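You operate a simulated robot arm through the tools that you are given. There is no shell and no other tool. Be economical: measure what you need, move in short steps, check, and stop when the job is done.

You are at the controls of a simulated robot arm. One attempt, no reset.

JOB
Put things in order on the top of the orange bench. At the end: the teal relay is on the orange fuse tin (marked "FUSES"); the yellow post cover stands on top of the white job block (marked "30 KG"); the purple cartridge stands on top of the white weight; the black plug stands where the green tensioner stood; the green tensioner from the top of the orange bench stands on top of the white order block (marked "30 MM"); whatever was shut is shut again. Leave all else as you found it, and nothing knocked over.

The check looks at the end state, three seconds after you hand in, the way a careful person would. Anything else that was tipped, shoved, dropped, spilled or broken makes it a failure. Lids that push on must go on centred and level and be pressed home; caps that screw on are set level and turned clockwise until they are tight.

ROBOT AND FRAMES
A 6-joint arm with a two-finger gripper, fixed in place. Base frame: the origin is at the foot of the arm, x ahead of it, y to its left, z up; the work surface is at about z = 0. Readings come in mm, degrees, newtons and seconds.
With the tool pointing down near the work surface it reaches from about 240 to 620 mm from the base axis. Its first joint turns from -66.0 to 66.0 degrees. Payload 1.37 kg.
The TCP is the grasp point between the finger pads, 22 mm short of the fingertips. In the tool frame z runs along the fingers and y along their closing line. Largest opening 92 mm; the body of the gripper starts 65 mm behind the TCP.
Orientation is that of the tool frame in the base frame, as [roll, pitch, yaw] about the fixed x, y, z axes, in that order (R = Rz(yaw) Ry(pitch) Rx(roll)). With the fingers straight down and closing along the base's y, the tool's x points along the base's -x, its y along +y and its z along -z.

CONTROLS
- The arm moves only by the tool play_rows. Its argument "motion" is a list that holds one entry, the list of rows, each a list of 7 numbers: the shift along the base's x, y, z in units of 30 mm (1.0 is 30 mm), then the turn, a rotation vector about the base's x, y, z in units of 4 degrees (1.0 is 4 degrees), then the opening in per cent of the stroke, from 0 (shut) to 100 (fully open). In form: [[[dx, dy, dz, wx, wy, wz, hand], ...]]. A call has 1 to 12 rows; each row shifts and turns the commanded pose from where the row before left it. A call with a number of a shift or a turn outside -1 to 1 is refused whole. Rows are played at 5 a second. More than 50 mm and 8.6 degrees between two rows, or a gripper value outside its range, and nothing of the call is played. A pose out of reach is approached as far as the arm can. The call stops where the force on the tool passes 40 N (or 10 N more than at its start, if that is more) or the arm is blocked; 0.2 s more then pass. Each finger halts on what it meets, pressing with about 26 N; the grip force reading is that of the motor and also rises with nothing between the fingers. The clock runs only during rows and for 0.2 s after the last one: add rows that do not move to give the fingers time. It gives the time, the measured TCP pose, the force on the tool (base axes), the opening and the grip force at its end, in the units of the frame above (readings bear some noise), with the torque about the TCP (base axes, N m) and any sound that the robot's microphone picked up, and new pictures: "views" is both (left out), scene, wrist or none.
- Cameras (640 x 400 px; columns grow to the right, rows downward): "scene" is fixed at [34.9, -434.8, 580.6]; the picture's right is [0.77, -0.63, 0.00], its down [-0.40, -0.48, -0.78] and it looks along [0.49, 0.60, -0.62] (base axes); focal length 225 px, centre (320, 200). "wrist" rides on the gripper at [71, 19, -102] in the tool frame; the picture's right is [-0.26, 0.96, 0.00], its down [-0.75, -0.20, -0.63] and it looks along [-0.60, -0.16, 0.78] (tool axes); focal length 280 px, centre (320, 200). There is no depth. A picture from a camera that has moved, and an enlarged one, comes with that camera's place and axes in the base frame and with its lens.
- zoom(camera, box): a new picture of the part [left, top, right, bottom] of that camera's present view, enlarged. No time passes.
- close_job(): hands the job in; it is judged then, once.

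Work in short steps. Places have to be worked out from the pictures, the camera data and where the tool is seen: move nearer, look again, correct. Check each grasp and each placing, and mend what went wrong. You have 120 turns and 200 pictures in all, those below and enlarged ones among them. Open the gripper and draw the arm clear of the work before you hand the job in, unless the task says otherwise; then end with one line.

The tools are called after "Request:" as name(argument=value, ...) on one line, values as JSON. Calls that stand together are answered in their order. play_rows: Moves the arm, as the interface text tells. Its arguments: {"type":"object","properties":{"motion":{"type":"array"},"views":{"type":"string","enum":["both","scene","wrist","none"]}},"required":["motion"]} The other tools are called the same way: zoom (camera, box) takes an enlarged picture of a part of a camera's view; close_job () hands the job in.

At the start:

```text
time: 0.0
eef_pos: [477.2, -52.7, 334.8]
tcp_rot: [180.0, 0.0, 180.0]
force: [1.8, -0.3, 0.8]
wrist_torque: [0.0, 0.01, -0.05]
opening: 92.1
finger_force: 0.1
```

scene: 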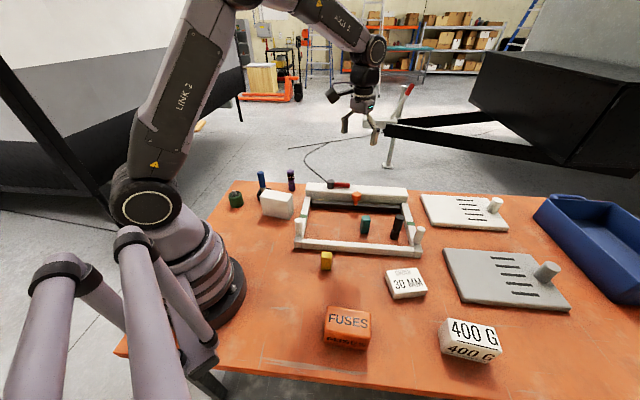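
wrist: 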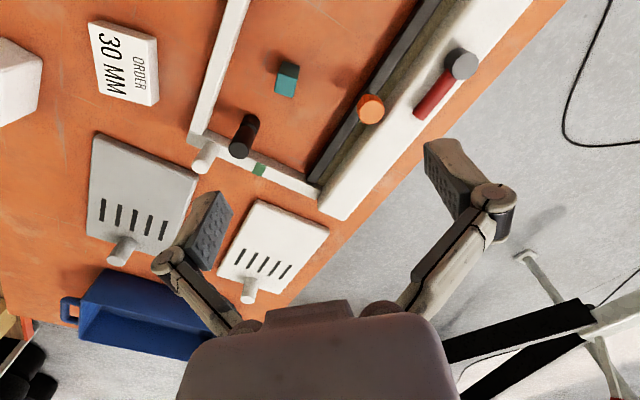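

I'll look closely at the scene first.

Request:
zoom(camera="scene", box=[220, 160, 440, 300])

Request:
zoom(camera="scene", box=[300, 170, 620, 370])

```text
2.86 times, centred on (330, 230) of scene
camera zoom: at [34.9, -434.8, 580.6], right [0.77, -0.63, 0.0], down [-0.4, -0.48, -0.78], along [0.49, 0.6, -0.62], focal length 642 px, centre (291, 114)
```

zoom: 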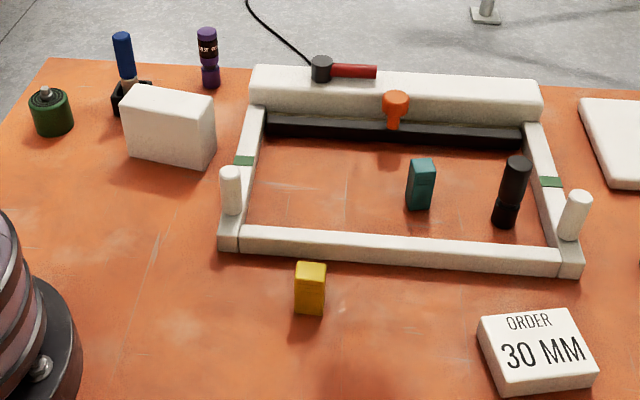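

```text
2.00 times, centred on (460, 270) of scene
camera zoom: at [34.9, -434.8, 580.6], right [0.77, -0.63, 0.0], down [-0.4, -0.48, -0.78], along [0.49, 0.6, -0.62], focal length 450 px, centre (40, 60)
```

zoom: 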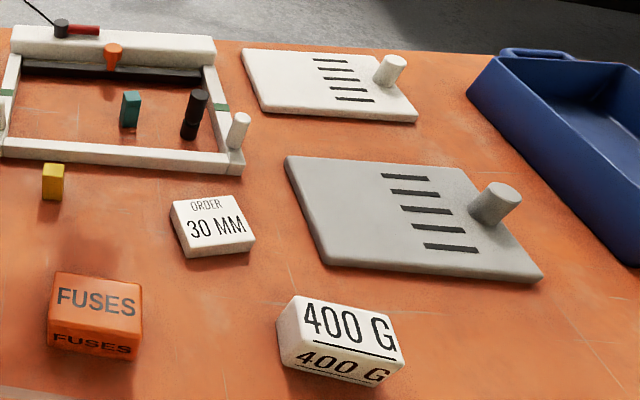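

The white block at the left end is blank on its visible faces, so it may carry the "30 KG" mark on a hidden one. I'll move the wrist camera toward the left part of the bench to see.

Request:
play_rows(motion=[[[-0.7, 0.97, 0, 0, 0, 0, 100], [-0.7, 0.97, 0, 0, 0, 0, 100], [-0.7, 0.97, 0, 0, 0, 0, 100], [-0.7, 0.97, 0, 0, 0, 0, 100], [-0.7, 0.97, 0, 0, 0, 0, 100], [-0.7, 0.97, 0, 0, 0, 0, 100], [-0.7, 0.97, 0, 0, 0, 0, 100]]])

```text
time: 1.6
eef_pos: [330.0, 153.5, 337.6]
tcp_rot: [-180.0, 0.0, -179.9]
force: [0.1, -0.6, 0.9]
wrist_torque: [-0.03, -0.01, -0.02]
opening: 91.8
finger_force: 0.0
camera wrist: at [259.9, 172.8, 437.4], right [0.26, 0.96, 0.0], down [0.75, -0.2, 0.63], along [0.6, -0.16, -0.78], focal length 280 px, centre (320, 200)
```

scene: 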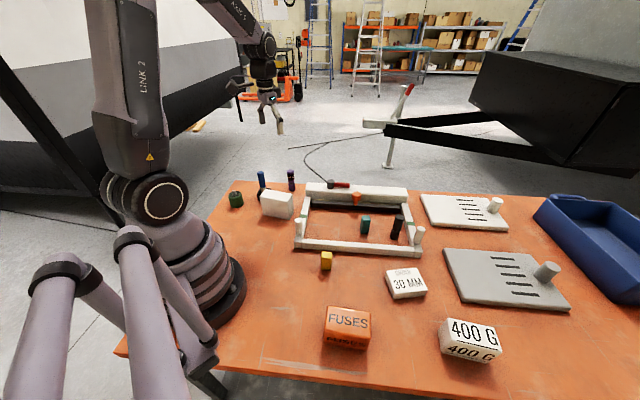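
wrist: 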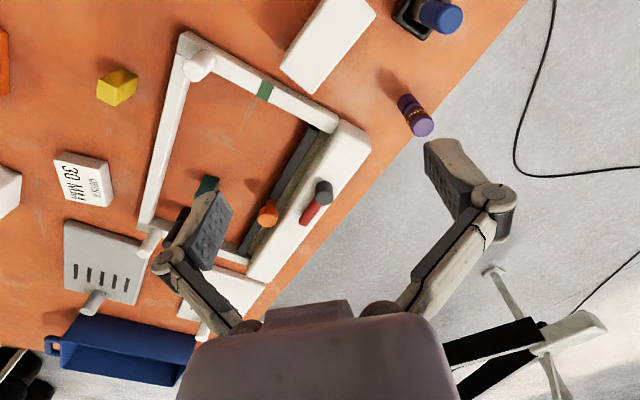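

Zooming into the wrist view to understand the frame device and the blocks.

Request:
zoom(camera="wrist", box=[120, 20, 400, 300])

Request:
zoom(camera="wrist", box=[270, 0, 490, 150])

```text
1.43 times, centred on (260, 160) of wrist
camera zoom: at [259.9, 172.8, 437.4], right [0.26, 0.96, 0.0], down [0.75, -0.2, 0.63], along [0.6, -0.16, -0.78], focal length 401 px, centre (406, 257)
```

zoom: 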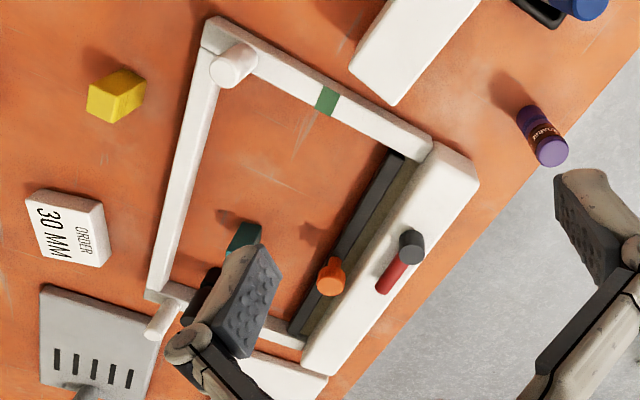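

```text
2.67 times, centred on (380, 75) of wrist
camera zoom: at [259.9, 172.8, 437.4], right [0.26, 0.96, 0.0], down [0.75, -0.2, 0.63], along [0.6, -0.16, -0.78], focal length 748 px, centre (160, 533)
```

zoom: 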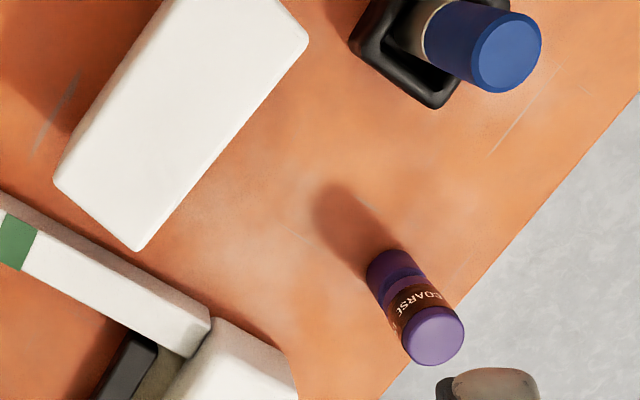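

The block by the blue item has a blank top, so I'll swing the camera round to see its rear and left faces.

Request:
play_rows(motion=[[[0.11, 0.45, 0, 0, 0, -1, 100], [0.11, 0.45, 0, 0, 0, -1, 100], [0.11, 0.45, 0, 0, 0, -1, 100], [0.11, 0.45, 0, 0, 0, -1, 100], [0.11, 0.45, 0, 0, 0, -1, 100], [0.11, 0.45, 0, 0, 0, -1, 100], [0.11, 0.45, 0, 0, 0, -1, 100], [0.11, 0.45, 0, 0, 0, -1, 100], [0.11, 0.45, 0, 0, 0, -1, 100], [0.11, 0.45, 0, 0, 0, -1, 100], [0.11, 0.45, 0, 0, 0, -1, 100], [0.11, 0.45, 0, 0, 0, -1, 100]]], views="none")

Request:
play_rows(motion=[[[0, 0, 0, 0, 0, -1, 100], [0, 0, 0, 0, 0, -1, 100], [0, 0, 0, 0, 0, -1, 100], [0, 0, 0, 0, 0, -1, 100], [0, 0, 0, 0, 0, -1, 100], [0, 0, 0, 0, 0, -1, 100], [0, 0, 0, 0, 0, -1, 100], [0, 0, 0, 0, 0, -1, 100], [0, 0, 0, 0, 0, -1, 100]]], views="wrist")

```text
time: 4.2
eef_pos: [372.2, 314.5, 334.3]
tcp_rot: [-179.9, 0.1, 131.9]
force: [-0.2, -0.4, -0.2]
wrist_torque: [0.02, 0.01, -0.03]
opening: 92.1
finger_force: 0.0
```

```text
time: 6.2
eef_pos: [369.7, 312.0, 334.2]
tcp_rot: [-180.0, 0.0, 95.9]
force: [-0.6, 0.5, -0.3]
wrist_torque: [-0.02, 0.01, 0.02]
opening: 92.0
finger_force: 0.0
camera wrist: at [381.1, 385.5, 435.5], right [0.99, -0.16, 0.0], down [-0.13, -0.77, 0.63], along [-0.1, -0.62, -0.78], focal length 280 px, centre (320, 200)
```

wrist: 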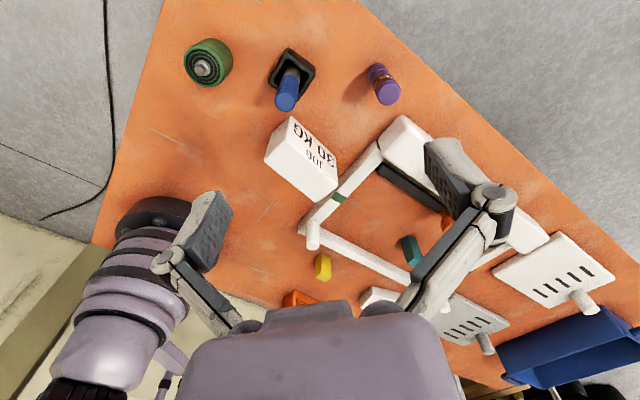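

The block is the JOB "30 KG" block, with its label on the rear face. I'll measure the items in this view.

Request:
zoom(camera="wrist", box=[170, 20, 410, 170])

Request:
zoom(camera="wrist", box=[260, 100, 460, 300])

```text
2.67 times, centred on (290, 95) of wrist
camera zoom: at [381.1, 385.5, 435.5], right [0.99, -0.16, 0.0], down [-0.13, -0.77, 0.63], along [-0.1, -0.62, -0.78], focal length 748 px, centre (400, 480)
```

zoom: 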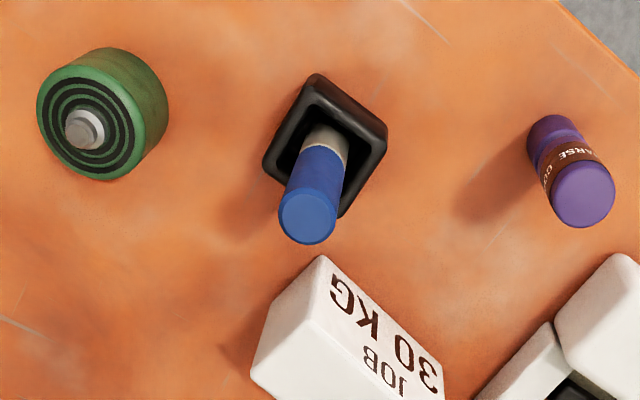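

```text
2.00 times, centred on (360, 200) of wrist
camera zoom: at [381.1, 385.5, 435.5], right [0.99, -0.16, 0.0], down [-0.13, -0.77, 0.63], along [-0.1, -0.62, -0.78], focal length 561 px, centre (240, 200)
```

zoom: 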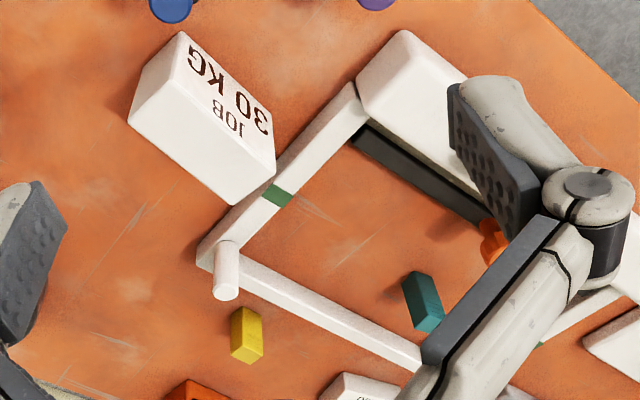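

All items are located. I'll start with the green tensioner (about 218, 320): move above it and turn the closing line so the fingers avoid the blue item.

Request:
play_rows(motion=[[[-0.42, 0.03, -0.3, 0, 0, 1, 100], [-0.42, 0.03, -0.3, 0, 0, 1, 100], [-0.42, 0.03, -0.3, 0, 0, 1, 100], [-0.42, 0.03, -0.3, 0, 0, 1, 100], [-0.42, 0.03, -0.3, 0, 0, 1, 100], [-0.42, 0.03, -0.3, 0, 0, 1, 100], [-0.42, 0.03, -0.3, 0, 0, 1, 100], [-0.42, 0.03, -0.3, 0, 0, 1, 100], [-0.42, 0.03, -0.3, 0, 0, 1, 100], [-0.42, 0.03, -0.3, 0, 0, 1, 100], [-0.42, 0.03, -0.3, 0, 0, 1, 100], [-0.42, 0.03, -0.3, 0, 0, 1, 100]]], views="none")

Request:
play_rows(motion=[[[0, 0, -0.5, 0, 0, 1, 100], [0, 0, -0.5, 0, 0, 1, 100], [0, 0, -0.5, 0, 0, 1, 100], [0, 0, -0.5, 0, 0, 1, 100]]], views="wrist")

```text
time: 8.8
eef_pos: [218.0, 321.4, 225.7]
tcp_rot: [180.0, 0.1, 144.1]
force: [0.0, -0.4, -0.1]
wrist_torque: [-0.01, 0.03, -0.01]
opening: 92.2
finger_force: 0.2
```

```text
time: 9.8
eef_pos: [219.5, 321.4, 166.3]
tcp_rot: [180.0, -0.1, 160.0]
force: [0.6, -0.4, 0.9]
wrist_torque: [0.02, 0.02, 0.02]
opening: 92.3
finger_force: 0.1
camera wrist: at [159.1, 364.7, 266.9], right [0.58, 0.82, 0.0], down [0.64, -0.45, 0.63], along [0.51, -0.36, -0.78], focal length 280 px, centre (320, 200)
```

wrist: 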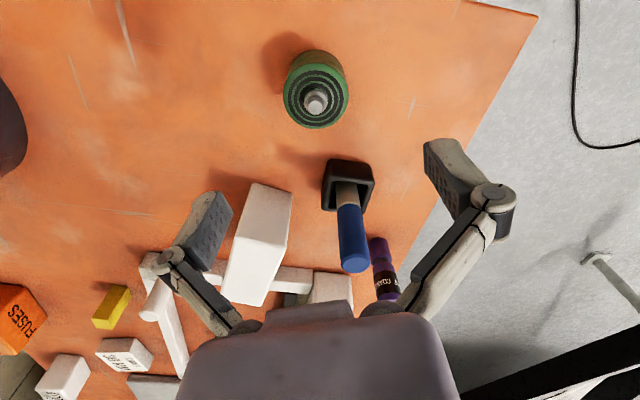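

The green is centred under the gripper (about 217, 321). I'll descend and grip it.

Request:
play_rows(motion=[[[-0.02, 0, -0.9, 0, 0, 0, 100], [-0.02, 0, -0.9, 0, 0, 0, 100], [-0.02, 0, -0.9, 0, 0, 0, 100], [-0.02, 0, -0.9, 0, 0, 0, 100], [0, 0, -0.9, 0, 0, 0, 100], [0, 0, 0, 0, 0, 0, 100], [0, 0, 0, 0, 0, 0, 0], [0, 0, 0, 0, 0, 0, 0], [0, 0, 0, 0, 0, 0, 0], [0, 0, 0, 0, 0, 0, 0], [0, 0, 0, 0, 0, 0, 0]]], views="wrist")

```text
time: 12.2
eef_pos: [217.6, 323.7, 32.2]
tcp_rot: [179.9, -0.1, 159.9]
force: [0.1, -0.5, -0.5]
wrist_torque: [-0.02, 0.02, 0.03]
opening: 50.5
finger_force: 26.0
camera wrist: at [156.5, 366.7, 132.8], right [0.58, 0.82, 0.0], down [0.64, -0.45, 0.63], along [0.51, -0.36, -0.78], focal length 280 px, centre (320, 200)
```

wrist: 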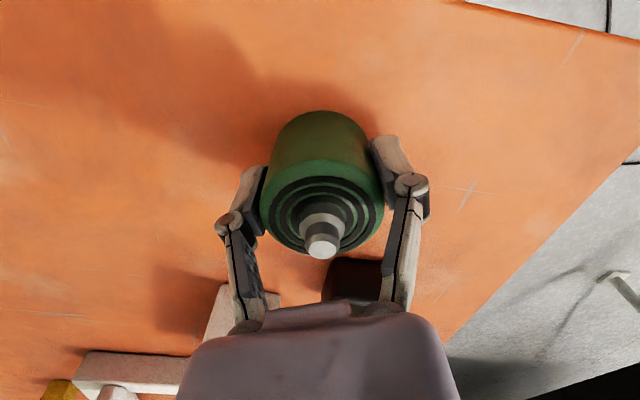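

Green is held (50 mm). I'll lift straight up and carry it toward the order block.

Request:
play_rows(motion=[[[0, 0, 0.5, 0, 0, 0, 0], [0, 0, 1, 0, 0, 0, 0], [0, 0, 1, 0, 0, 0, 0], [0, 0, 1, 0, 0, 0, 0], [0, 0, 1, 0, 0, 0, 0], [0, 0, 1, 0, 0, 0, 0], [0, 0, 1, 0, 0, 0, 0], [0.33, -0.98, 0, 0, 0, 0, 0], [0.33, -0.98, 0, 0, 0, 0, 0], [0.33, -0.98, 0, 0, 0, 0, 0], [0.33, -0.98, 0, 0, 0, 0, 0], [0.33, -0.98, 0, 0, 0, 0, 0]]], views="none")

Request:
play_rows(motion=[[[0.33, -0.98, 0, 0, 0, 0, 0], [0.33, -0.98, 0, 0, 0, 0, 0], [0.33, -0.98, 0, 0, 0, 0, 0], [0.33, -0.98, 0, 0, 0, 0, 0], [0.33, -0.98, 0, 0, 0, 0, 0], [0.33, -0.98, 0, 0, 0, 0, 0], [0.33, -0.98, 0, 0, 0, 0, 0], [0.33, -0.98, 0, 0, 0, 0, 0], [0.33, -0.98, 0, 0, 0, 0, 0], [0.33, -0.98, 0, 0, 0, 0, 0], [0.33, -0.98, 0, 0, 0, 0, 0], [0.33, -0.98, 0, 0, 0, 0, 0]]], views="wrist")

```text
time: 14.8
eef_pos: [265.2, 175.8, 223.0]
tcp_rot: [-180.0, 0.0, 160.1]
force: [0.4, -0.2, -2.4]
wrist_torque: [-0.02, 0.01, 0.01]
opening: 50.5
finger_force: 26.2
```

```text
time: 17.4
eef_pos: [384.2, -177.8, 226.4]
tcp_rot: [179.9, 0.0, 160.0]
force: [-0.3, -0.9, -3.6]
wrist_torque: [0.01, 0.02, 0.02]
opening: 50.6
finger_force: 26.2
camera wrist: at [323.3, -134.5, 327.0], right [0.58, 0.82, 0.0], down [0.64, -0.45, 0.62], along [0.51, -0.36, -0.78], focal length 280 px, centre (320, 200)
```

wrist: 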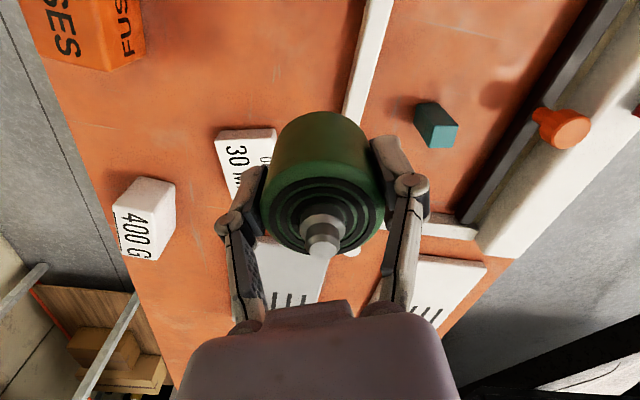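

The block is partly hidden behind the green; I'll shift sideways to see it in full.

Request:
play_rows(motion=[[[0.57, 0.81, 0, 0, 0, 0, 0], [0.57, 0.81, 0, 0, 0, 0, 0], [0.57, 0.81, 0, 0, 0, 0, 0]]], views="none")

Request:
zoom(camera="wrist", box=[0, 0, 320, 320])

```text
time: 18.2
eef_pos: [434.9, -101.3, 225.0]
tcp_rot: [180.0, 0.0, 160.0]
force: [-1.0, -0.1, -2.8]
wrist_torque: [0.0, -0.01, -0.01]
opening: 50.5
finger_force: 26.6
```

```text
1.25 times, centred on (160, 160) of wrist
camera zoom: at [374.3, -58.5, 326.2], right [0.58, 0.82, 0.0], down [0.64, -0.45, 0.63], along [0.51, -0.36, -0.78], focal length 350 px, centre (520, 250)
```

zoom: 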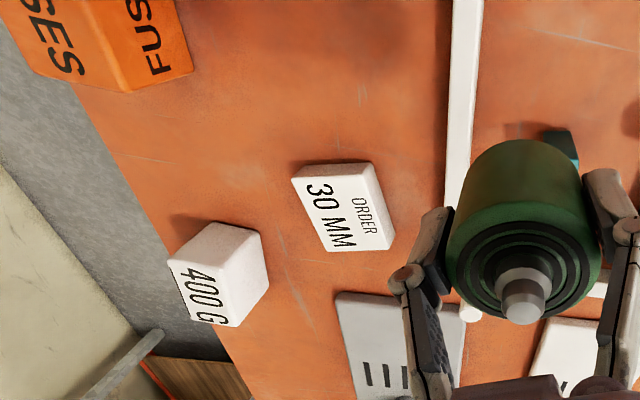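

Order block top centre is about (430, -318). I'll move above it and check with the scene camera.

Request:
play_rows(motion=[[[-0.02, -0.9, 0, 0, 0, 0, 0], [-0.02, -0.9, 0, 0, 0, 0, 0], [-0.02, -0.9, 0, 0, 0, 0, 0], [-0.02, -0.9, 0, 0, 0, 0, 0], [-0.02, -0.9, 0, 0, 0, 0, 0], [-0.02, -0.9, 0, 0, 0, 0, 0], [-0.02, -0.9, 0, 0, 0, 0, 0], [-0.02, -0.92, 0, 0, 0, 0, 0], [0, 0, -1, 0, 0, 0, 0], [0, 0, -1, 0, 0, 0, 0], [0, 0, -1, 0, 0, 0, 0], [0, 0, -0.5, 0, 0, 0, 0]]], views="wrist")

Request:
zoom(camera="scene", box=[320, 220, 480, 320])

```text
time: 20.8
eef_pos: [429.6, -321.9, 123.5]
tcp_rot: [-179.9, 0.0, 160.1]
force: [0.6, 0.8, -2.9]
wrist_torque: [-0.01, -0.01, 0.01]
opening: 50.8
finger_force: 26.0
camera wrist: at [369.6, -278.3, 224.0], right [0.58, 0.82, 0.0], down [0.64, -0.45, 0.63], along [0.51, -0.36, -0.78], focal length 280 px, centre (320, 200)
```

wrist: 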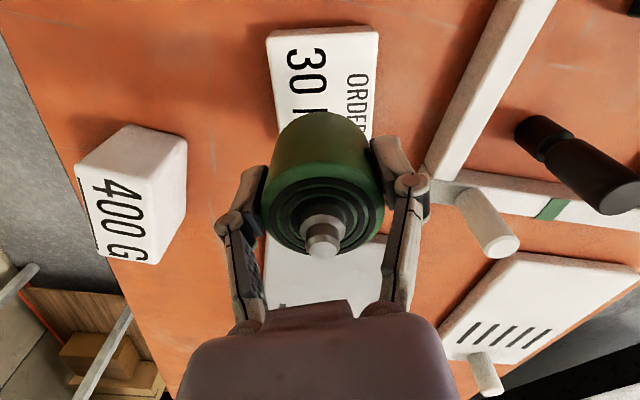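

```text
4.00 times, centred on (400, 270) of scene
camera zoom: at [34.9, -434.8, 580.6], right [0.77, -0.63, 0.0], down [-0.4, -0.48, -0.78], along [0.49, 0.6, -0.62], focal length 899 px, centre (0, -80)
```

zoom: 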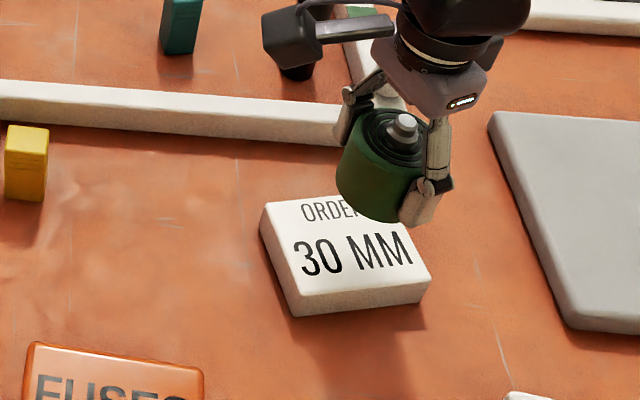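

The block measures about 67×92 mm, centred near (432, -317). I'll correct slightly and lower to just above it.

Request:
play_rows(motion=[[[0.08, 0.16, -0.5, 0, 0, 0, 0], [0, 0, -0.8, 0, 0, 0, 0], [0, 0, -0.6, 0, 0, 0, 0], [0, 0, 0, 0, 0, 0, 0]]], views="none")

Request:
zoom(camera="scene", box=[350, 230, 450, 310])

```text
time: 21.8
eef_pos: [431.4, -314.3, 63.7]
tcp_rot: [180.0, -0.1, 160.0]
force: [-0.3, -0.1, -3.4]
wrist_torque: [0.01, -0.04, 0.0]
opening: 51.0
finger_force: 25.4
```

```text
5.00 times, centred on (400, 270) of scene
camera zoom: at [34.9, -434.8, 580.6], right [0.77, -0.63, 0.0], down [-0.4, -0.48, -0.78], along [0.49, 0.6, -0.62], focal length 1124 px, centre (-80, -150)
```

zoom: 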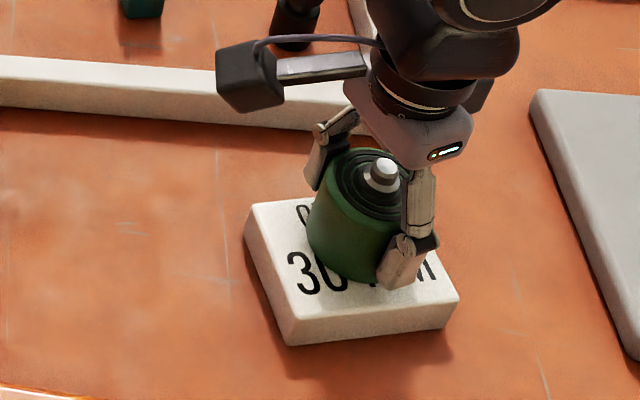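

Well centred. I'll lower in small steps until the force changes.

Request:
play_rows(motion=[[[0, 0, -0.1, 0, 0, 0, 0], [0, 0, -0.1, 0, 0, 0, 0], [0, 0, 0, 0, 0, 0, 0]]], views="none")

Request:
play_rows(motion=[[[0, 0, -0.07, 0, 0, 0, 0], [0, 0, 0, 0, 0, 0, 0]]], views="none")

```text
time: 22.6
eef_pos: [434.8, -316.7, 58.1]
tcp_rot: [-179.8, 0.4, 160.0]
force: [0.2, -4.7, 21.0]
wrist_torque: [-0.18, -0.09, -0.11]
opening: 50.7
finger_force: 26.5
```

```text
time: 23.2
eef_pos: [434.8, -315.0, 58.0]
tcp_rot: [-179.9, 0.2, 159.9]
force: [5.5, -4.6, 20.3]
wrist_torque: [-0.12, -0.21, 0.02]
opening: 51.0
finger_force: 26.5
```

Contact at TCP z≈58 (block ~26 mm high). I'll ease off slightly, open, and rise.

Request:
play_rows(motion=[[[0, 0, 0.06, 0, 0, 0, 0], [0, 0, 0, 0, 0, 0, 65], [0, 0, 0, 0, 0, 0, 80], [0, 0, 0, 0, 0, 0, 80], [0, 0, 0.5, 0, 0, 0, 80], [0, 0, 1, 0, 0, 0, 80], [0, 0, 1, 0, 0, 0, 80], [0, 0, 1, 0, 0, 0, 80], [0, 0, 1, 0, 0, 0, 80]]], views="wrist")

Request:
zoom(camera="scene", box=[340, 190, 460, 310])

```text
time: 25.2
eef_pos: [431.1, -315.4, 192.2]
tcp_rot: [-180.0, 0.0, 160.1]
force: [-0.4, -0.8, 0.3]
wrist_torque: [0.02, 0.04, -0.02]
opening: 73.6
finger_force: 0.0
camera wrist: at [371.8, -274.2, 293.7], right [0.58, 0.82, 0.0], down [0.64, -0.45, 0.63], along [0.51, -0.36, -0.78], focal length 280 px, centre (320, 200)
```

wrist: 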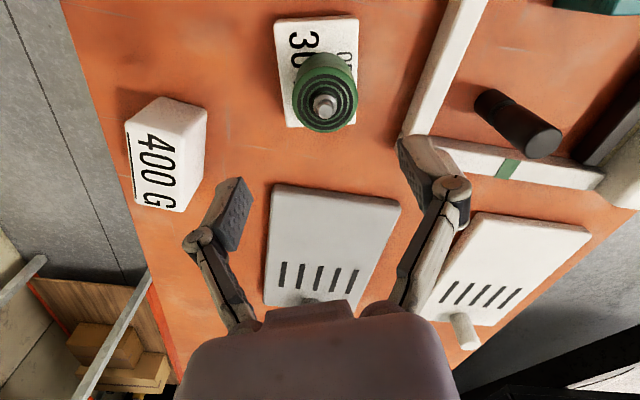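

```text
3.33 times, centred on (400, 250) of scene
camera zoom: at [34.9, -434.8, 580.6], right [0.77, -0.63, 0.0], down [-0.4, -0.48, -0.78], along [0.49, 0.6, -0.62], focal length 749 px, centre (53, 33)
```

zoom: 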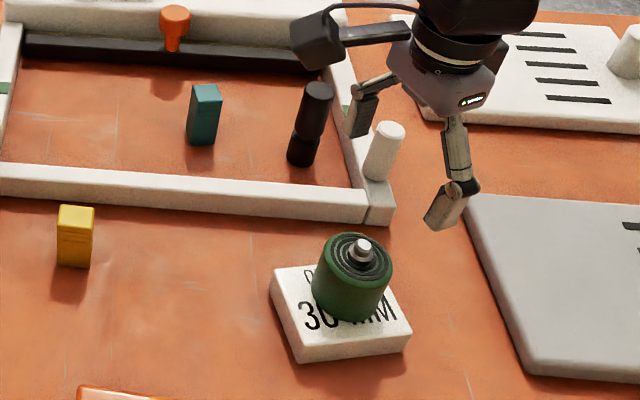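

Green stands securely on the order block. Next is the black plug at about (558, -189), ~87 mm tall: go above it with the closing line turned parallel to the frame's side rails.

Request:
play_rows(motion=[[[0.7, 0.7, 0, 0, 0, -1, 70], [0.7, 0.7, 0, 0, 0, -1, 70], [0.7, 0.7, 0, 0, 0, -1, 70], [0.7, 0.7, 0, 0, 0, -1, 70], [0.7, 0.7, 0, 0, 0, -1, 70], [0.7, 0.7, 0, 0, 0, -1, 70], [0, 0, 0, 0, 0, 0, 70]]], views="wrist")

Request:
zoom(camera="scene", box=[340, 150, 460, 270])

```text
time: 26.8
eef_pos: [560.2, -187.4, 190.7]
tcp_rot: [179.9, 0.0, 135.8]
force: [0.9, 0.5, -0.3]
wrist_torque: [0.01, 0.03, 0.02]
opening: 64.6
finger_force: 0.0
camera wrist: at [521.5, -124.6, 291.8], right [0.86, 0.51, 0.0], down [0.4, -0.67, 0.62], along [0.32, -0.54, -0.78], focal length 280 px, centre (320, 200)
```

wrist: 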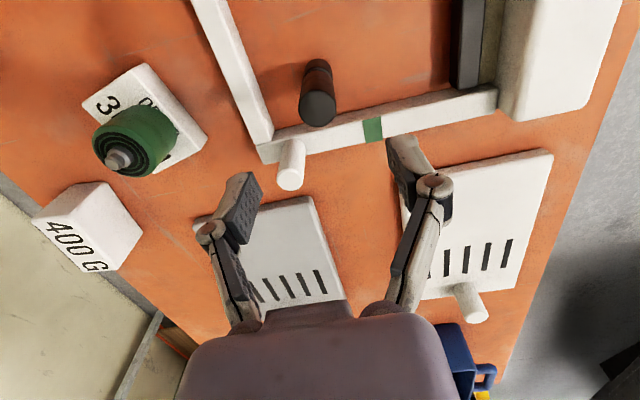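

```text
3.33 times, centred on (400, 210) of scene
camera zoom: at [34.9, -434.8, 580.6], right [0.77, -0.63, 0.0], down [-0.4, -0.48, -0.78], along [0.49, 0.6, -0.62], focal length 749 px, centre (53, 167)
```

zoom: 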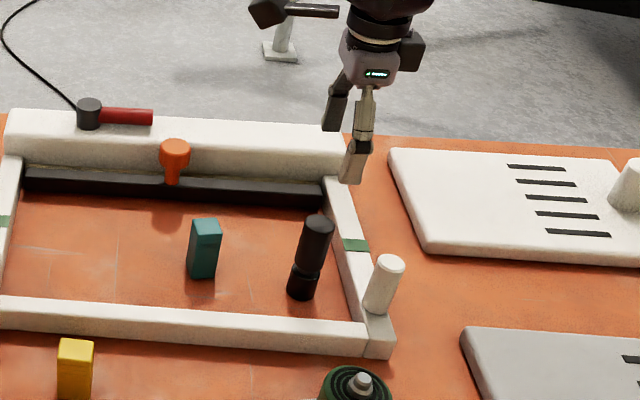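

Small correction, then descend around the plug and grip its upper body.

Request:
play_rows(motion=[[[-0.12, 0, -0.9, 0, 0, 0, 70], [0, 0, -0.9, 0, 0, 0, 70], [0, 0, -0.9, 0, 0, 0, 70], [0, 0, -0.9, 0, 0, 0, 70], [0, 0, -0.9, 0, 0, 0, 70], [0, 0, 0, 0, 0, 0, 70]]], views="wrist")

Request:
zoom(camera="scene", box=[340, 150, 460, 270])

```text
time: 28.2
eef_pos: [555.2, -190.5, 59.2]
tcp_rot: [180.0, 0.0, 135.9]
force: [0.7, -0.1, -0.3]
wrist_torque: [-0.01, 0.0, 0.04]
opening: 64.3
finger_force: 0.1
camera wrist: at [517.8, -126.3, 159.8], right [0.86, 0.51, 0.0], down [0.4, -0.67, 0.63], along [0.32, -0.54, -0.78], focal length 280 px, centre (320, 200)
```

wrist: 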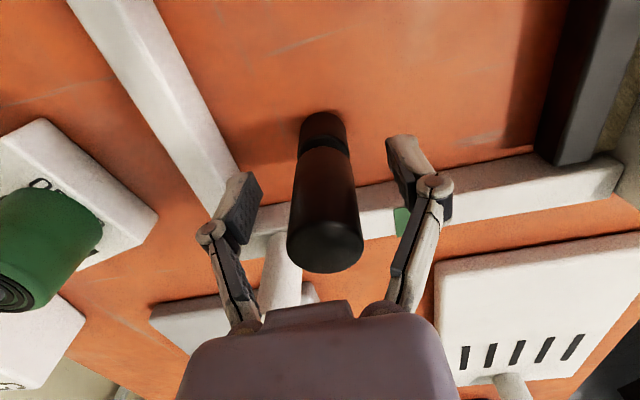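

```text
3.33 times, centred on (400, 210) of scene
camera zoom: at [34.9, -434.8, 580.6], right [0.77, -0.63, 0.0], down [-0.4, -0.48, -0.78], along [0.49, 0.6, -0.62], focal length 749 px, centre (53, 167)
```

zoom: 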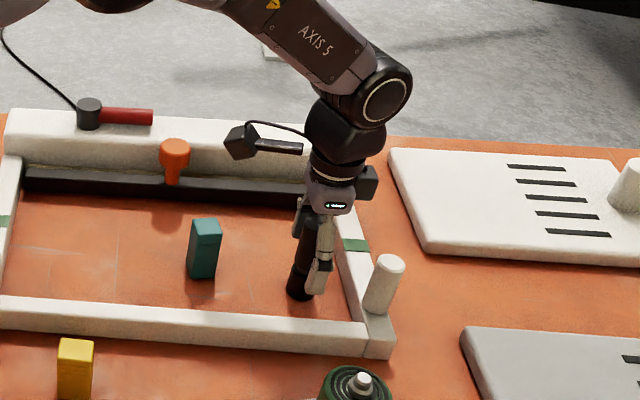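

Aligned; closing the gripper on the plug, then lifting a little to check.

Request:
play_rows(motion=[[[0, 0, 0, 0, 0, 0, 40], [0, 0, 0, 0, 0, 0, 20], [0, 0, 0, 0, 0, 0, 0], [0, 0, 0, 0, 0, 0, 0], [0, 0, 0, 0, 0, 0, 0], [0, 0, 0.5, 0, 0, 0, 0], [0, 0, 1, 0, 0, 0, 0], [0, 0, 0, 0, 0, 0, 0]]], views="wrist")

Request:
zoom(camera="scene", box=[340, 150, 460, 270])

```text
time: 30.0
eef_pos: [556.7, -190.4, 101.9]
tcp_rot: [180.0, 0.0, 136.0]
force: [0.5, -1.3, -0.4]
wrist_torque: [-0.04, 0.0, -0.02]
opening: 26.3
finger_force: 25.8
camera wrist: at [518.2, -126.4, 203.8], right [0.86, 0.51, 0.0], down [0.4, -0.67, 0.62], along [0.32, -0.54, -0.78], focal length 280 px, centre (320, 200)
```

wrist: 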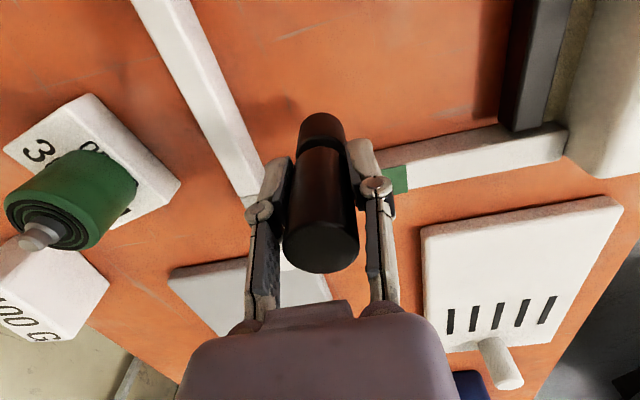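

```text
3.33 times, centred on (400, 210) of scene
camera zoom: at [34.9, -434.8, 580.6], right [0.77, -0.63, 0.0], down [-0.4, -0.48, -0.78], along [0.49, 0.6, -0.62], focal length 749 px, centre (53, 167)
```

zoom: 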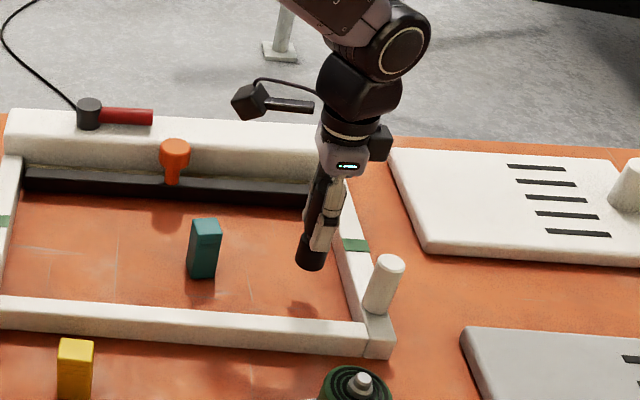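

Plug held (26 mm). I'll raise it and carry it to the green's old spot (217, 324).

Request:
play_rows(motion=[[[0, 0, 1, 0, 0, 0, 0], [0, 0, 1, 0, 0, 0, 0], [0, 0, 1, 0, 0, 0, 0], [-0.63, 0.952, 0, 0, 0, 0, 0], [-0.63, 0.952, 0, 0, 0, 0, 0], [-0.63, 0.952, 0, 0, 0, 0, 0], [-0.63, 0.952, 0, 0, 0, 0, 0], [-0.63, 0.952, 0, 0, 0, 0, 0], [-0.63, 0.952, 0, 0, 0, 0, 0], [-0.63, 0.952, 0, 0, 0, 0, 0], [-0.63, 0.952, 0, 0, 0, 0, 0], [-0.63, 0.952, 0, 0, 0, 0, 0]]], views="none")

Request:
play_rows(motion=[[[-0.63, 0.952, 0, 0, 0, 0, 0], [-0.63, 0.952, 0, 0, 0, 0, 0], [-0.63, 0.952, 0, 0, 0, 0, 0], [-0.63, 0.952, 0, 0, 0, 0, 0], [-0.63, 0.952, 0, 0, 0, 0, 0], [-0.63, 0.952, 0, 0, 0, 0, 0], [-0.63, 0.952, 0, 0, 0, 0, 0], [-0.63, 0.952, 0, 0, 0, 0, 0], [-0.63, 0.952, 0, 0, 0, 0, 0], [0, 0, 0, 0, 0, 0, 0]]], views="wrist")

```text
time: 32.6
eef_pos: [385.7, 65.4, 194.2]
tcp_rot: [-179.9, 0.0, 136.0]
force: [-0.5, 0.1, -0.5]
wrist_torque: [0.01, 0.0, 0.02]
opening: 26.3
finger_force: 25.7
```

```text
time: 34.8
eef_pos: [213.5, 325.1, 193.6]
tcp_rot: [180.0, 0.0, 135.9]
force: [0.0, -0.5, -2.4]
wrist_torque: [-0.01, -0.03, -0.02]
opening: 26.5
finger_force: 25.8
camera wrist: at [176.3, 388.7, 293.7], right [0.86, 0.51, 0.0], down [0.4, -0.67, 0.63], along [0.32, -0.54, -0.78], focal length 280 px, centre (320, 200)
```

wrist: 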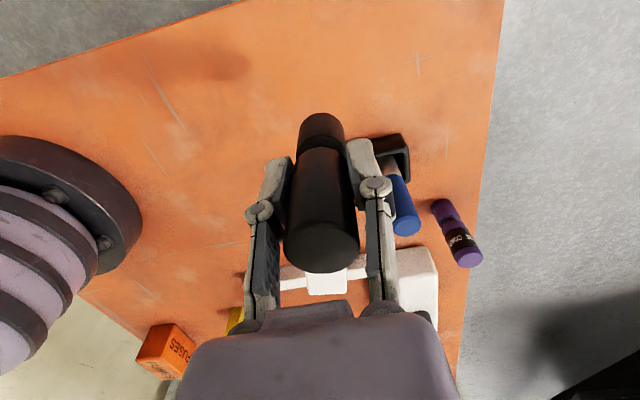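

Over the spot; I'll shift +3 mm in x and lower to just above the bench.

Request:
play_rows(motion=[[[0.1, -0.03, -0.85, 0, 0, 0, 0], [0, 0, -0.85, 0, 0, 0, 0], [0, 0, -0.85, 0, 0, 0, 0], [0, 0, -0.85, 0, 0, 0, 0], [0, 0, -0.85, 0, 0, 0, 0], [0, 0, 0, 0, 0, 0, 0]]], views="none")

Request:
play_rows(motion=[[[0, 0, -0.1, 0, 0, 0, 0], [0, 0, -0.08, 0, 0, 0, 0], [0, 0, 0, 0, 0, 0, 0]]], views="scene")

```text
time: 36.2
eef_pos: [220.9, 324.5, 64.2]
tcp_rot: [180.0, 0.0, 136.0]
force: [0.5, 0.5, -1.3]
wrist_torque: [0.0, 0.02, 0.01]
opening: 26.5
finger_force: 26.1
```

```text
time: 37.0
eef_pos: [220.2, 325.6, 59.9]
tcp_rot: [179.9, 0.0, 135.9]
force: [0.7, -0.6, -0.3]
wrist_torque: [0.03, 0.02, 0.02]
opening: 26.2
finger_force: 26.1
```

scene: 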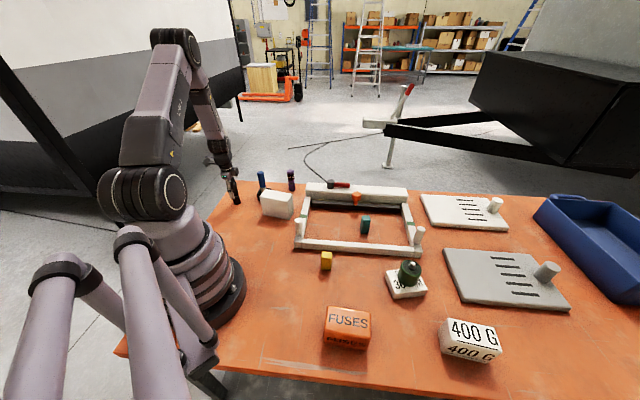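

Not yet in contact; continue lowering by small steps.

Request:
play_rows(motion=[[[-0.07, -0.05, -0.05, 0, 0, 0, 0], [0, 0, -0.04, 0, 0, 0, 0], [0, 0, 0, 0, 0, 0, 0]]], views="none")

```text
time: 37.8
eef_pos: [218.2, 323.9, 58.6]
tcp_rot: [179.9, 0.0, 136.0]
force: [0.6, 0.0, 23.8]
wrist_torque: [-0.04, -0.09, -0.06]
opening: 26.6
finger_force: 26.2
```

Contact with the bench. Release gently and rise.

Request:
play_rows(motion=[[[0, 0, 0.04, 0, 0, 0, 0], [0, 0, 0, 0, 0, 0, 40], [0, 0, 0, 0, 0, 0, 55], [0, 0, 0, 0, 0, 0, 55], [0, 0, 0.5, 0, 0, 0, 55], [0, 0, 1, 0, 0, 0, 55], [0, 0, 1, 0, 0, 0, 55], [0, 0, 1, 0, 0, 0, 55], [0, 0, 1, 0, 0, 0, 55]]], views="wrist")

Request:
zoom(camera="scene", box=[210, 150, 330, 230])

```text
time: 39.8
eef_pos: [216.7, 323.6, 192.4]
tcp_rot: [180.0, 0.0, 135.9]
force: [-0.5, -0.8, 0.6]
wrist_torque: [-0.03, 0.01, 0.02]
opening: 50.4
finger_force: 0.0
camera wrist: at [178.7, 387.6, 293.9], right [0.86, 0.51, 0.0], down [0.4, -0.67, 0.63], along [0.32, -0.54, -0.78], focal length 280 px, centre (320, 200)
```

wrist: 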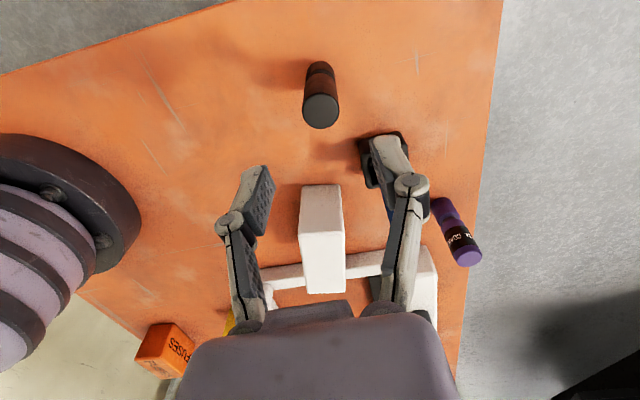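

```text
5.00 times, centred on (270, 190) of scene
camera zoom: at [34.9, -434.8, 580.6], right [0.77, -0.63, 0.0], down [-0.4, -0.48, -0.78], along [0.49, 0.6, -0.62], focal length 1124 px, centre (570, 250)
```

zoom: 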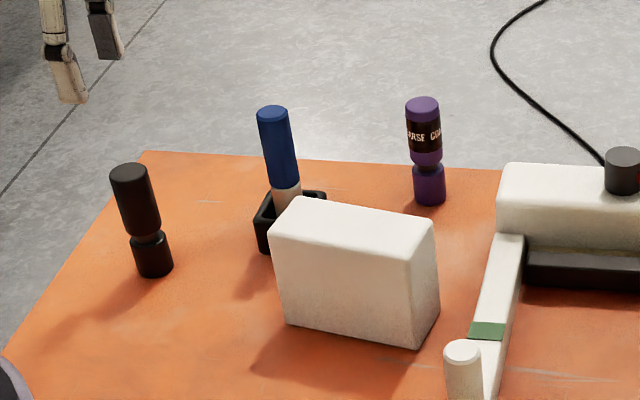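

The plug stands at the old green spot. Next the purple cartridge: move above about (445, 265).

Request:
play_rows(motion=[[[0.95, -0.245, 0, 0, 0, 0, 70], [0.95, -0.245, 0, 0, 0, 0, 70], [0.95, -0.245, 0, 0, 0, 0, 70], [0.95, -0.245, 0, 0, 0, 0, 70], [0.95, -0.245, 0, 0, 0, 0, 70], [0.95, -0.245, 0, 0, 0, 0, 70], [0.95, -0.245, 0, 0, 0, 0, 70], [0.95, -0.245, 0, 0, 0, 0, 70], [0, 0, 0, 0, 0, 0, 70]]], views="wrist")

```text
time: 41.8
eef_pos: [446.1, 266.2, 194.4]
tcp_rot: [-179.9, 0.1, 136.0]
force: [0.4, 0.6, -0.3]
wrist_torque: [-0.01, -0.02, 0.03]
opening: 64.7
finger_force: 0.0
camera wrist: at [407.6, 329.3, 296.1], right [0.86, 0.51, 0.0], down [0.4, -0.67, 0.63], along [0.32, -0.54, -0.78], focal length 280 px, centre (320, 200)
```

wrist: 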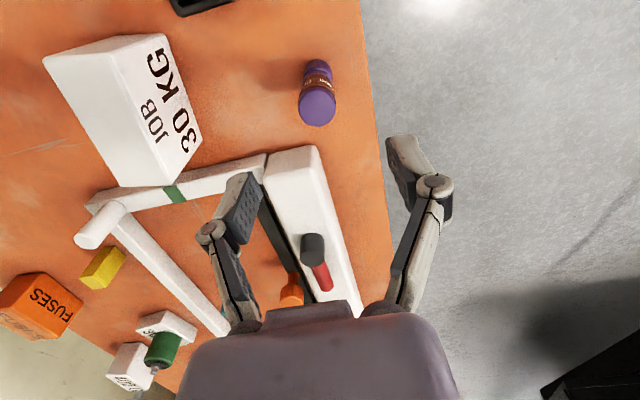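

Purple is at about (443.5, 264.5). Descend to z≈59 and grip its upper body.

Request:
play_rows(motion=[[[-0.07, -0.05, -0.9, 0, 0, 0, 70], [0, 0, -0.9, 0, 0, 0, 70], [0, 0, -0.9, 0, 0, 0, 70], [0, 0, -0.9, 0, 0, 0, 70], [0, 0, -0.9, 0, 0, 0, 70], [0, 0, 0, 0, 0, 0, 70]]], views="wrist")

Request:
zoom(camera="scene", box=[230, 130, 350, 210])

```text
time: 43.2
eef_pos: [441.8, 263.6, 60.9]
tcp_rot: [180.0, 0.0, 135.9]
force: [0.0, 0.5, -0.3]
wrist_torque: [-0.01, 0.04, -0.01]
opening: 64.4
finger_force: 0.2
camera wrist: at [404.2, 327.2, 161.6], right [0.86, 0.51, 0.0], down [0.4, -0.67, 0.63], along [0.32, -0.54, -0.78], focal length 280 px, centre (320, 200)
```

wrist: 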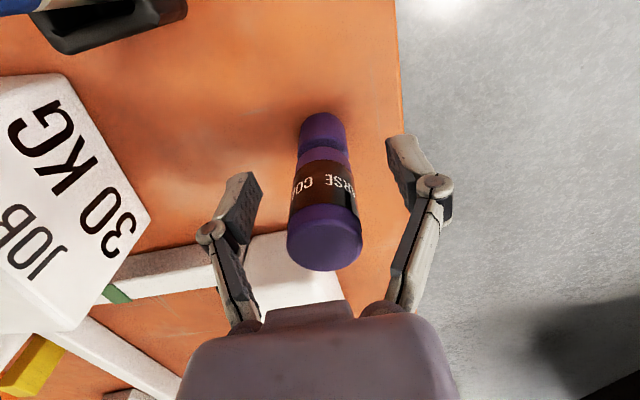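

```text
5.00 times, centred on (290, 170) of scene
camera zoom: at [34.9, -434.8, 580.6], right [0.77, -0.63, 0.0], down [-0.4, -0.48, -0.78], along [0.49, 0.6, -0.62], focal length 1124 px, centre (470, 350)
```

zoom: 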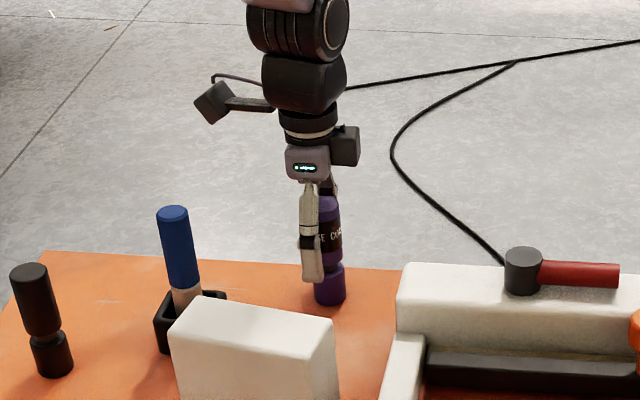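

Aligned. Close and lift slightly to check.

Request:
play_rows(motion=[[[0, 0, 0, 0, 0, 0, 40], [0, 0, 0, 0, 0, 0, 20], [0, 0, 0, 0, 0, 0, 0], [0, 0, 0, 0, 0, 0, 0], [0, 0, 0, 0, 0, 0, 0]]], views="none")

Request:
play_rows(motion=[[[0, 0, 0.5, 0, 0, 0, 0], [0, 0, 1, 0, 0, 0, 0], [0, 0, 1, 0, 0, 0, 0], [0, 0, 1, 0, 0, 0, 0], [0, 0, 1, 0, 0, 0, 0], [0, 0, 0, 0, 0, 0, 0]]], views="wrist")

```text
time: 44.4
eef_pos: [443.2, 263.6, 60.7]
tcp_rot: [-180.0, 0.0, 136.0]
force: [-0.2, -0.4, -0.1]
wrist_torque: [-0.04, 0.01, 0.0]
opening: 26.6
finger_force: 26.2
```

```text
time: 45.8
eef_pos: [445.1, 261.9, 193.4]
tcp_rot: [-180.0, 0.0, 136.0]
force: [-0.6, -0.2, -0.7]
wrist_torque: [-0.02, 0.03, 0.02]
opening: 26.7
finger_force: 25.9
camera wrist: at [406.9, 326.1, 293.9], right [0.86, 0.51, 0.0], down [0.4, -0.67, 0.63], along [0.32, -0.54, -0.78], focal length 280 px, centre (320, 200)
```

wrist: 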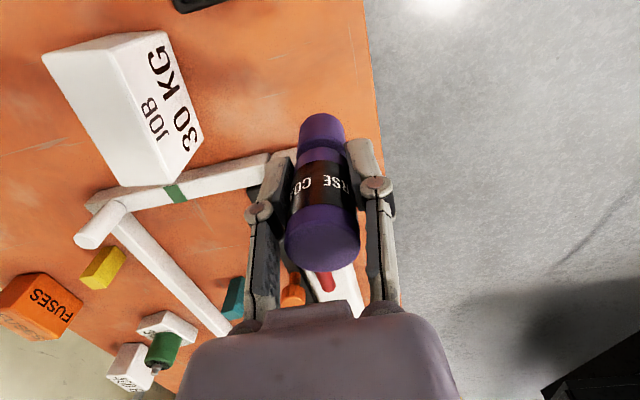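

Purple held. I'll carry it over toward the weight, stopping short for a look.

Request:
play_rows(motion=[[[-0.04, -0.985, 0, 0, 0, 0, 0], [-0.04, -0.985, 0, 0, 0, 0, 0], [-0.04, -0.985, 0, 0, 0, 0, 0], [-0.04, -0.985, 0, 0, 0, 0, 0], [-0.04, -0.985, 0, 0, 0, 0, 0], [-0.04, -0.985, 0, 0, 0, 0, 0], [-0.04, -0.985, 0, 0, 0, 0, 0], [-0.04, -0.985, 0, 0, 0, 0, 0], [-0.04, -0.985, 0, 0, 0, 0, 0], [-0.04, -0.985, 0, 0, 0, 0, 0], [-0.04, -0.985, 0, 0, 0, 0, 0]]], views="none")

Request:
play_rows(motion=[[[-0.04, -0.985, 0, 0, 0, 0, 0], [-0.04, -0.985, 0, 0, 0, 0, 0], [-0.04, -0.985, 0, 0, 0, 0, 0], [-0.04, -0.985, 0, 0, 0, 0, 0], [-0.04, -0.985, 0, 0, 0, 0, 0], [-0.04, -0.985, 0, 0, 0, 0, 0], [-0.04, -0.985, 0, 0, 0, 0, 0], [-0.04, -0.985, 0, 0, 0, 0, 0], [-0.04, -0.985, 0, 0, 0, 0, 0], [-0.04, -0.985, 0, 0, 0, 0, 0], [0, 0, 0, 0, 0, 0, 0]]], views="none")

Request:
zoom(camera="wrist", box=[60, 0, 460, 300])

Request:
zoom(camera="scene", box=[400, 280, 540, 380])

```text
time: 48.2
eef_pos: [433.3, -61.5, 192.7]
tcp_rot: [-179.9, 0.1, 136.1]
force: [-0.4, 0.2, -1.6]
wrist_torque: [-0.02, -0.01, -0.01]
opening: 26.3
finger_force: 26.0
```

```text
time: 50.6
eef_pos: [418.9, -359.0, 191.3]
tcp_rot: [-179.9, 0.0, 136.0]
force: [0.3, 0.1, -0.7]
wrist_torque: [-0.01, 0.01, 0.01]
opening: 26.6
finger_force: 26.3
```

```text
1.33 times, centred on (260, 150) of wrist
camera zoom: at [379.7, -295.9, 292.3], right [0.86, 0.51, 0.0], down [0.4, -0.67, 0.62], along [0.32, -0.54, -0.78], focal length 374 px, centre (400, 267)
```

zoom: 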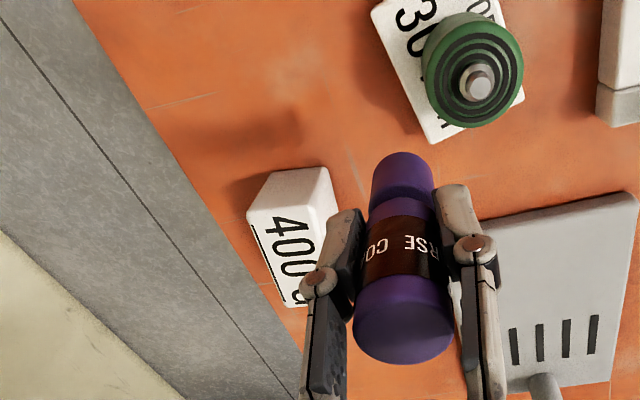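

```text
4.00 times, centred on (470, 330) of scene
camera zoom: at [34.9, -434.8, 580.6], right [0.77, -0.63, 0.0], down [-0.4, -0.48, -0.78], along [0.49, 0.6, -0.62], focal length 899 px, centre (-280, -320)
```

zoom: 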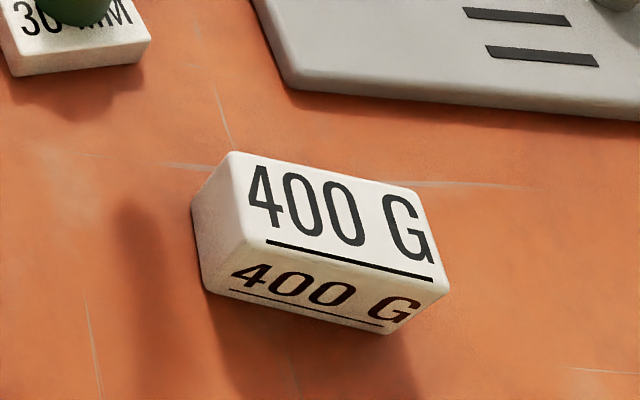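

The weight lies around (415, -495), near the edge of reach. I'll aim for its nearer half, staying well inside the top face, and look from closer.

Request:
play_rows(motion=[[[-0.14, -0.95, 0, 0, 0, 0, 0], [-0.14, -0.95, 0, 0, 0, 0, 0], [-0.14, -0.95, 0, 0, 0, 0, 0], [-0.14, -0.95, 0, 0, 0, 0, 0], [0, -0.1, -0.9, 0, 0, 0, 0], [0, 0, -0.4, 0, 0, 0, 0], [0, 0, 0, 0, 0, 0, 0]]], views="wrist")

Request:
zoom(camera="scene", box=[400, 280, 540, 380])

```text
time: 52.2
eef_pos: [401.9, -476.0, 155.4]
tcp_rot: [-180.0, 0.1, 136.0]
force: [0.7, 0.0, -0.9]
wrist_torque: [0.03, 0.01, 0.04]
opening: 26.5
finger_force: 26.2
camera wrist: at [363.9, -411.4, 255.1], right [0.86, 0.51, 0.0], down [0.4, -0.67, 0.63], along [0.32, -0.54, -0.78], focal length 280 px, centre (320, 200)
```

wrist: 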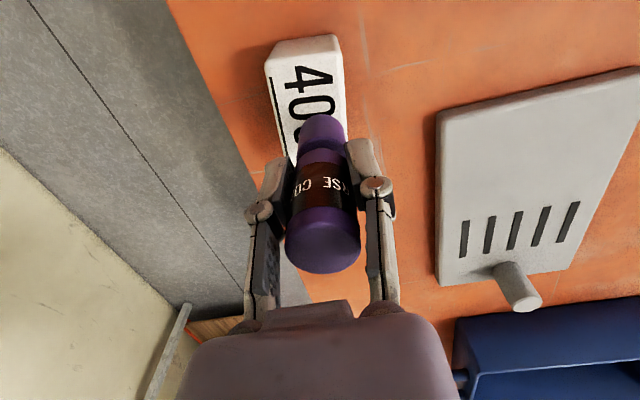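

```text
4.00 times, centred on (470, 330) of scene
camera zoom: at [34.9, -434.8, 580.6], right [0.77, -0.63, 0.0], down [-0.4, -0.48, -0.78], along [0.49, 0.6, -0.62], focal length 899 px, centre (-280, -320)
```

zoom: 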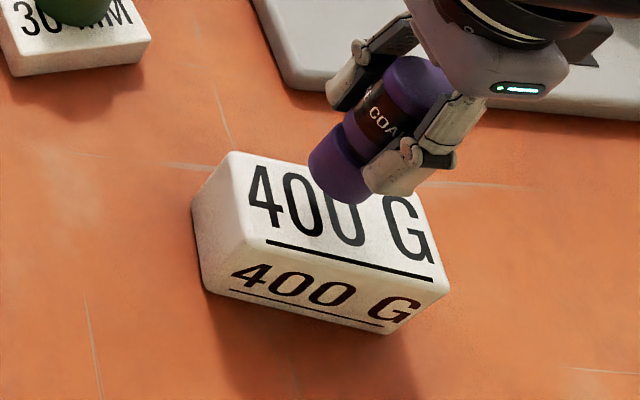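

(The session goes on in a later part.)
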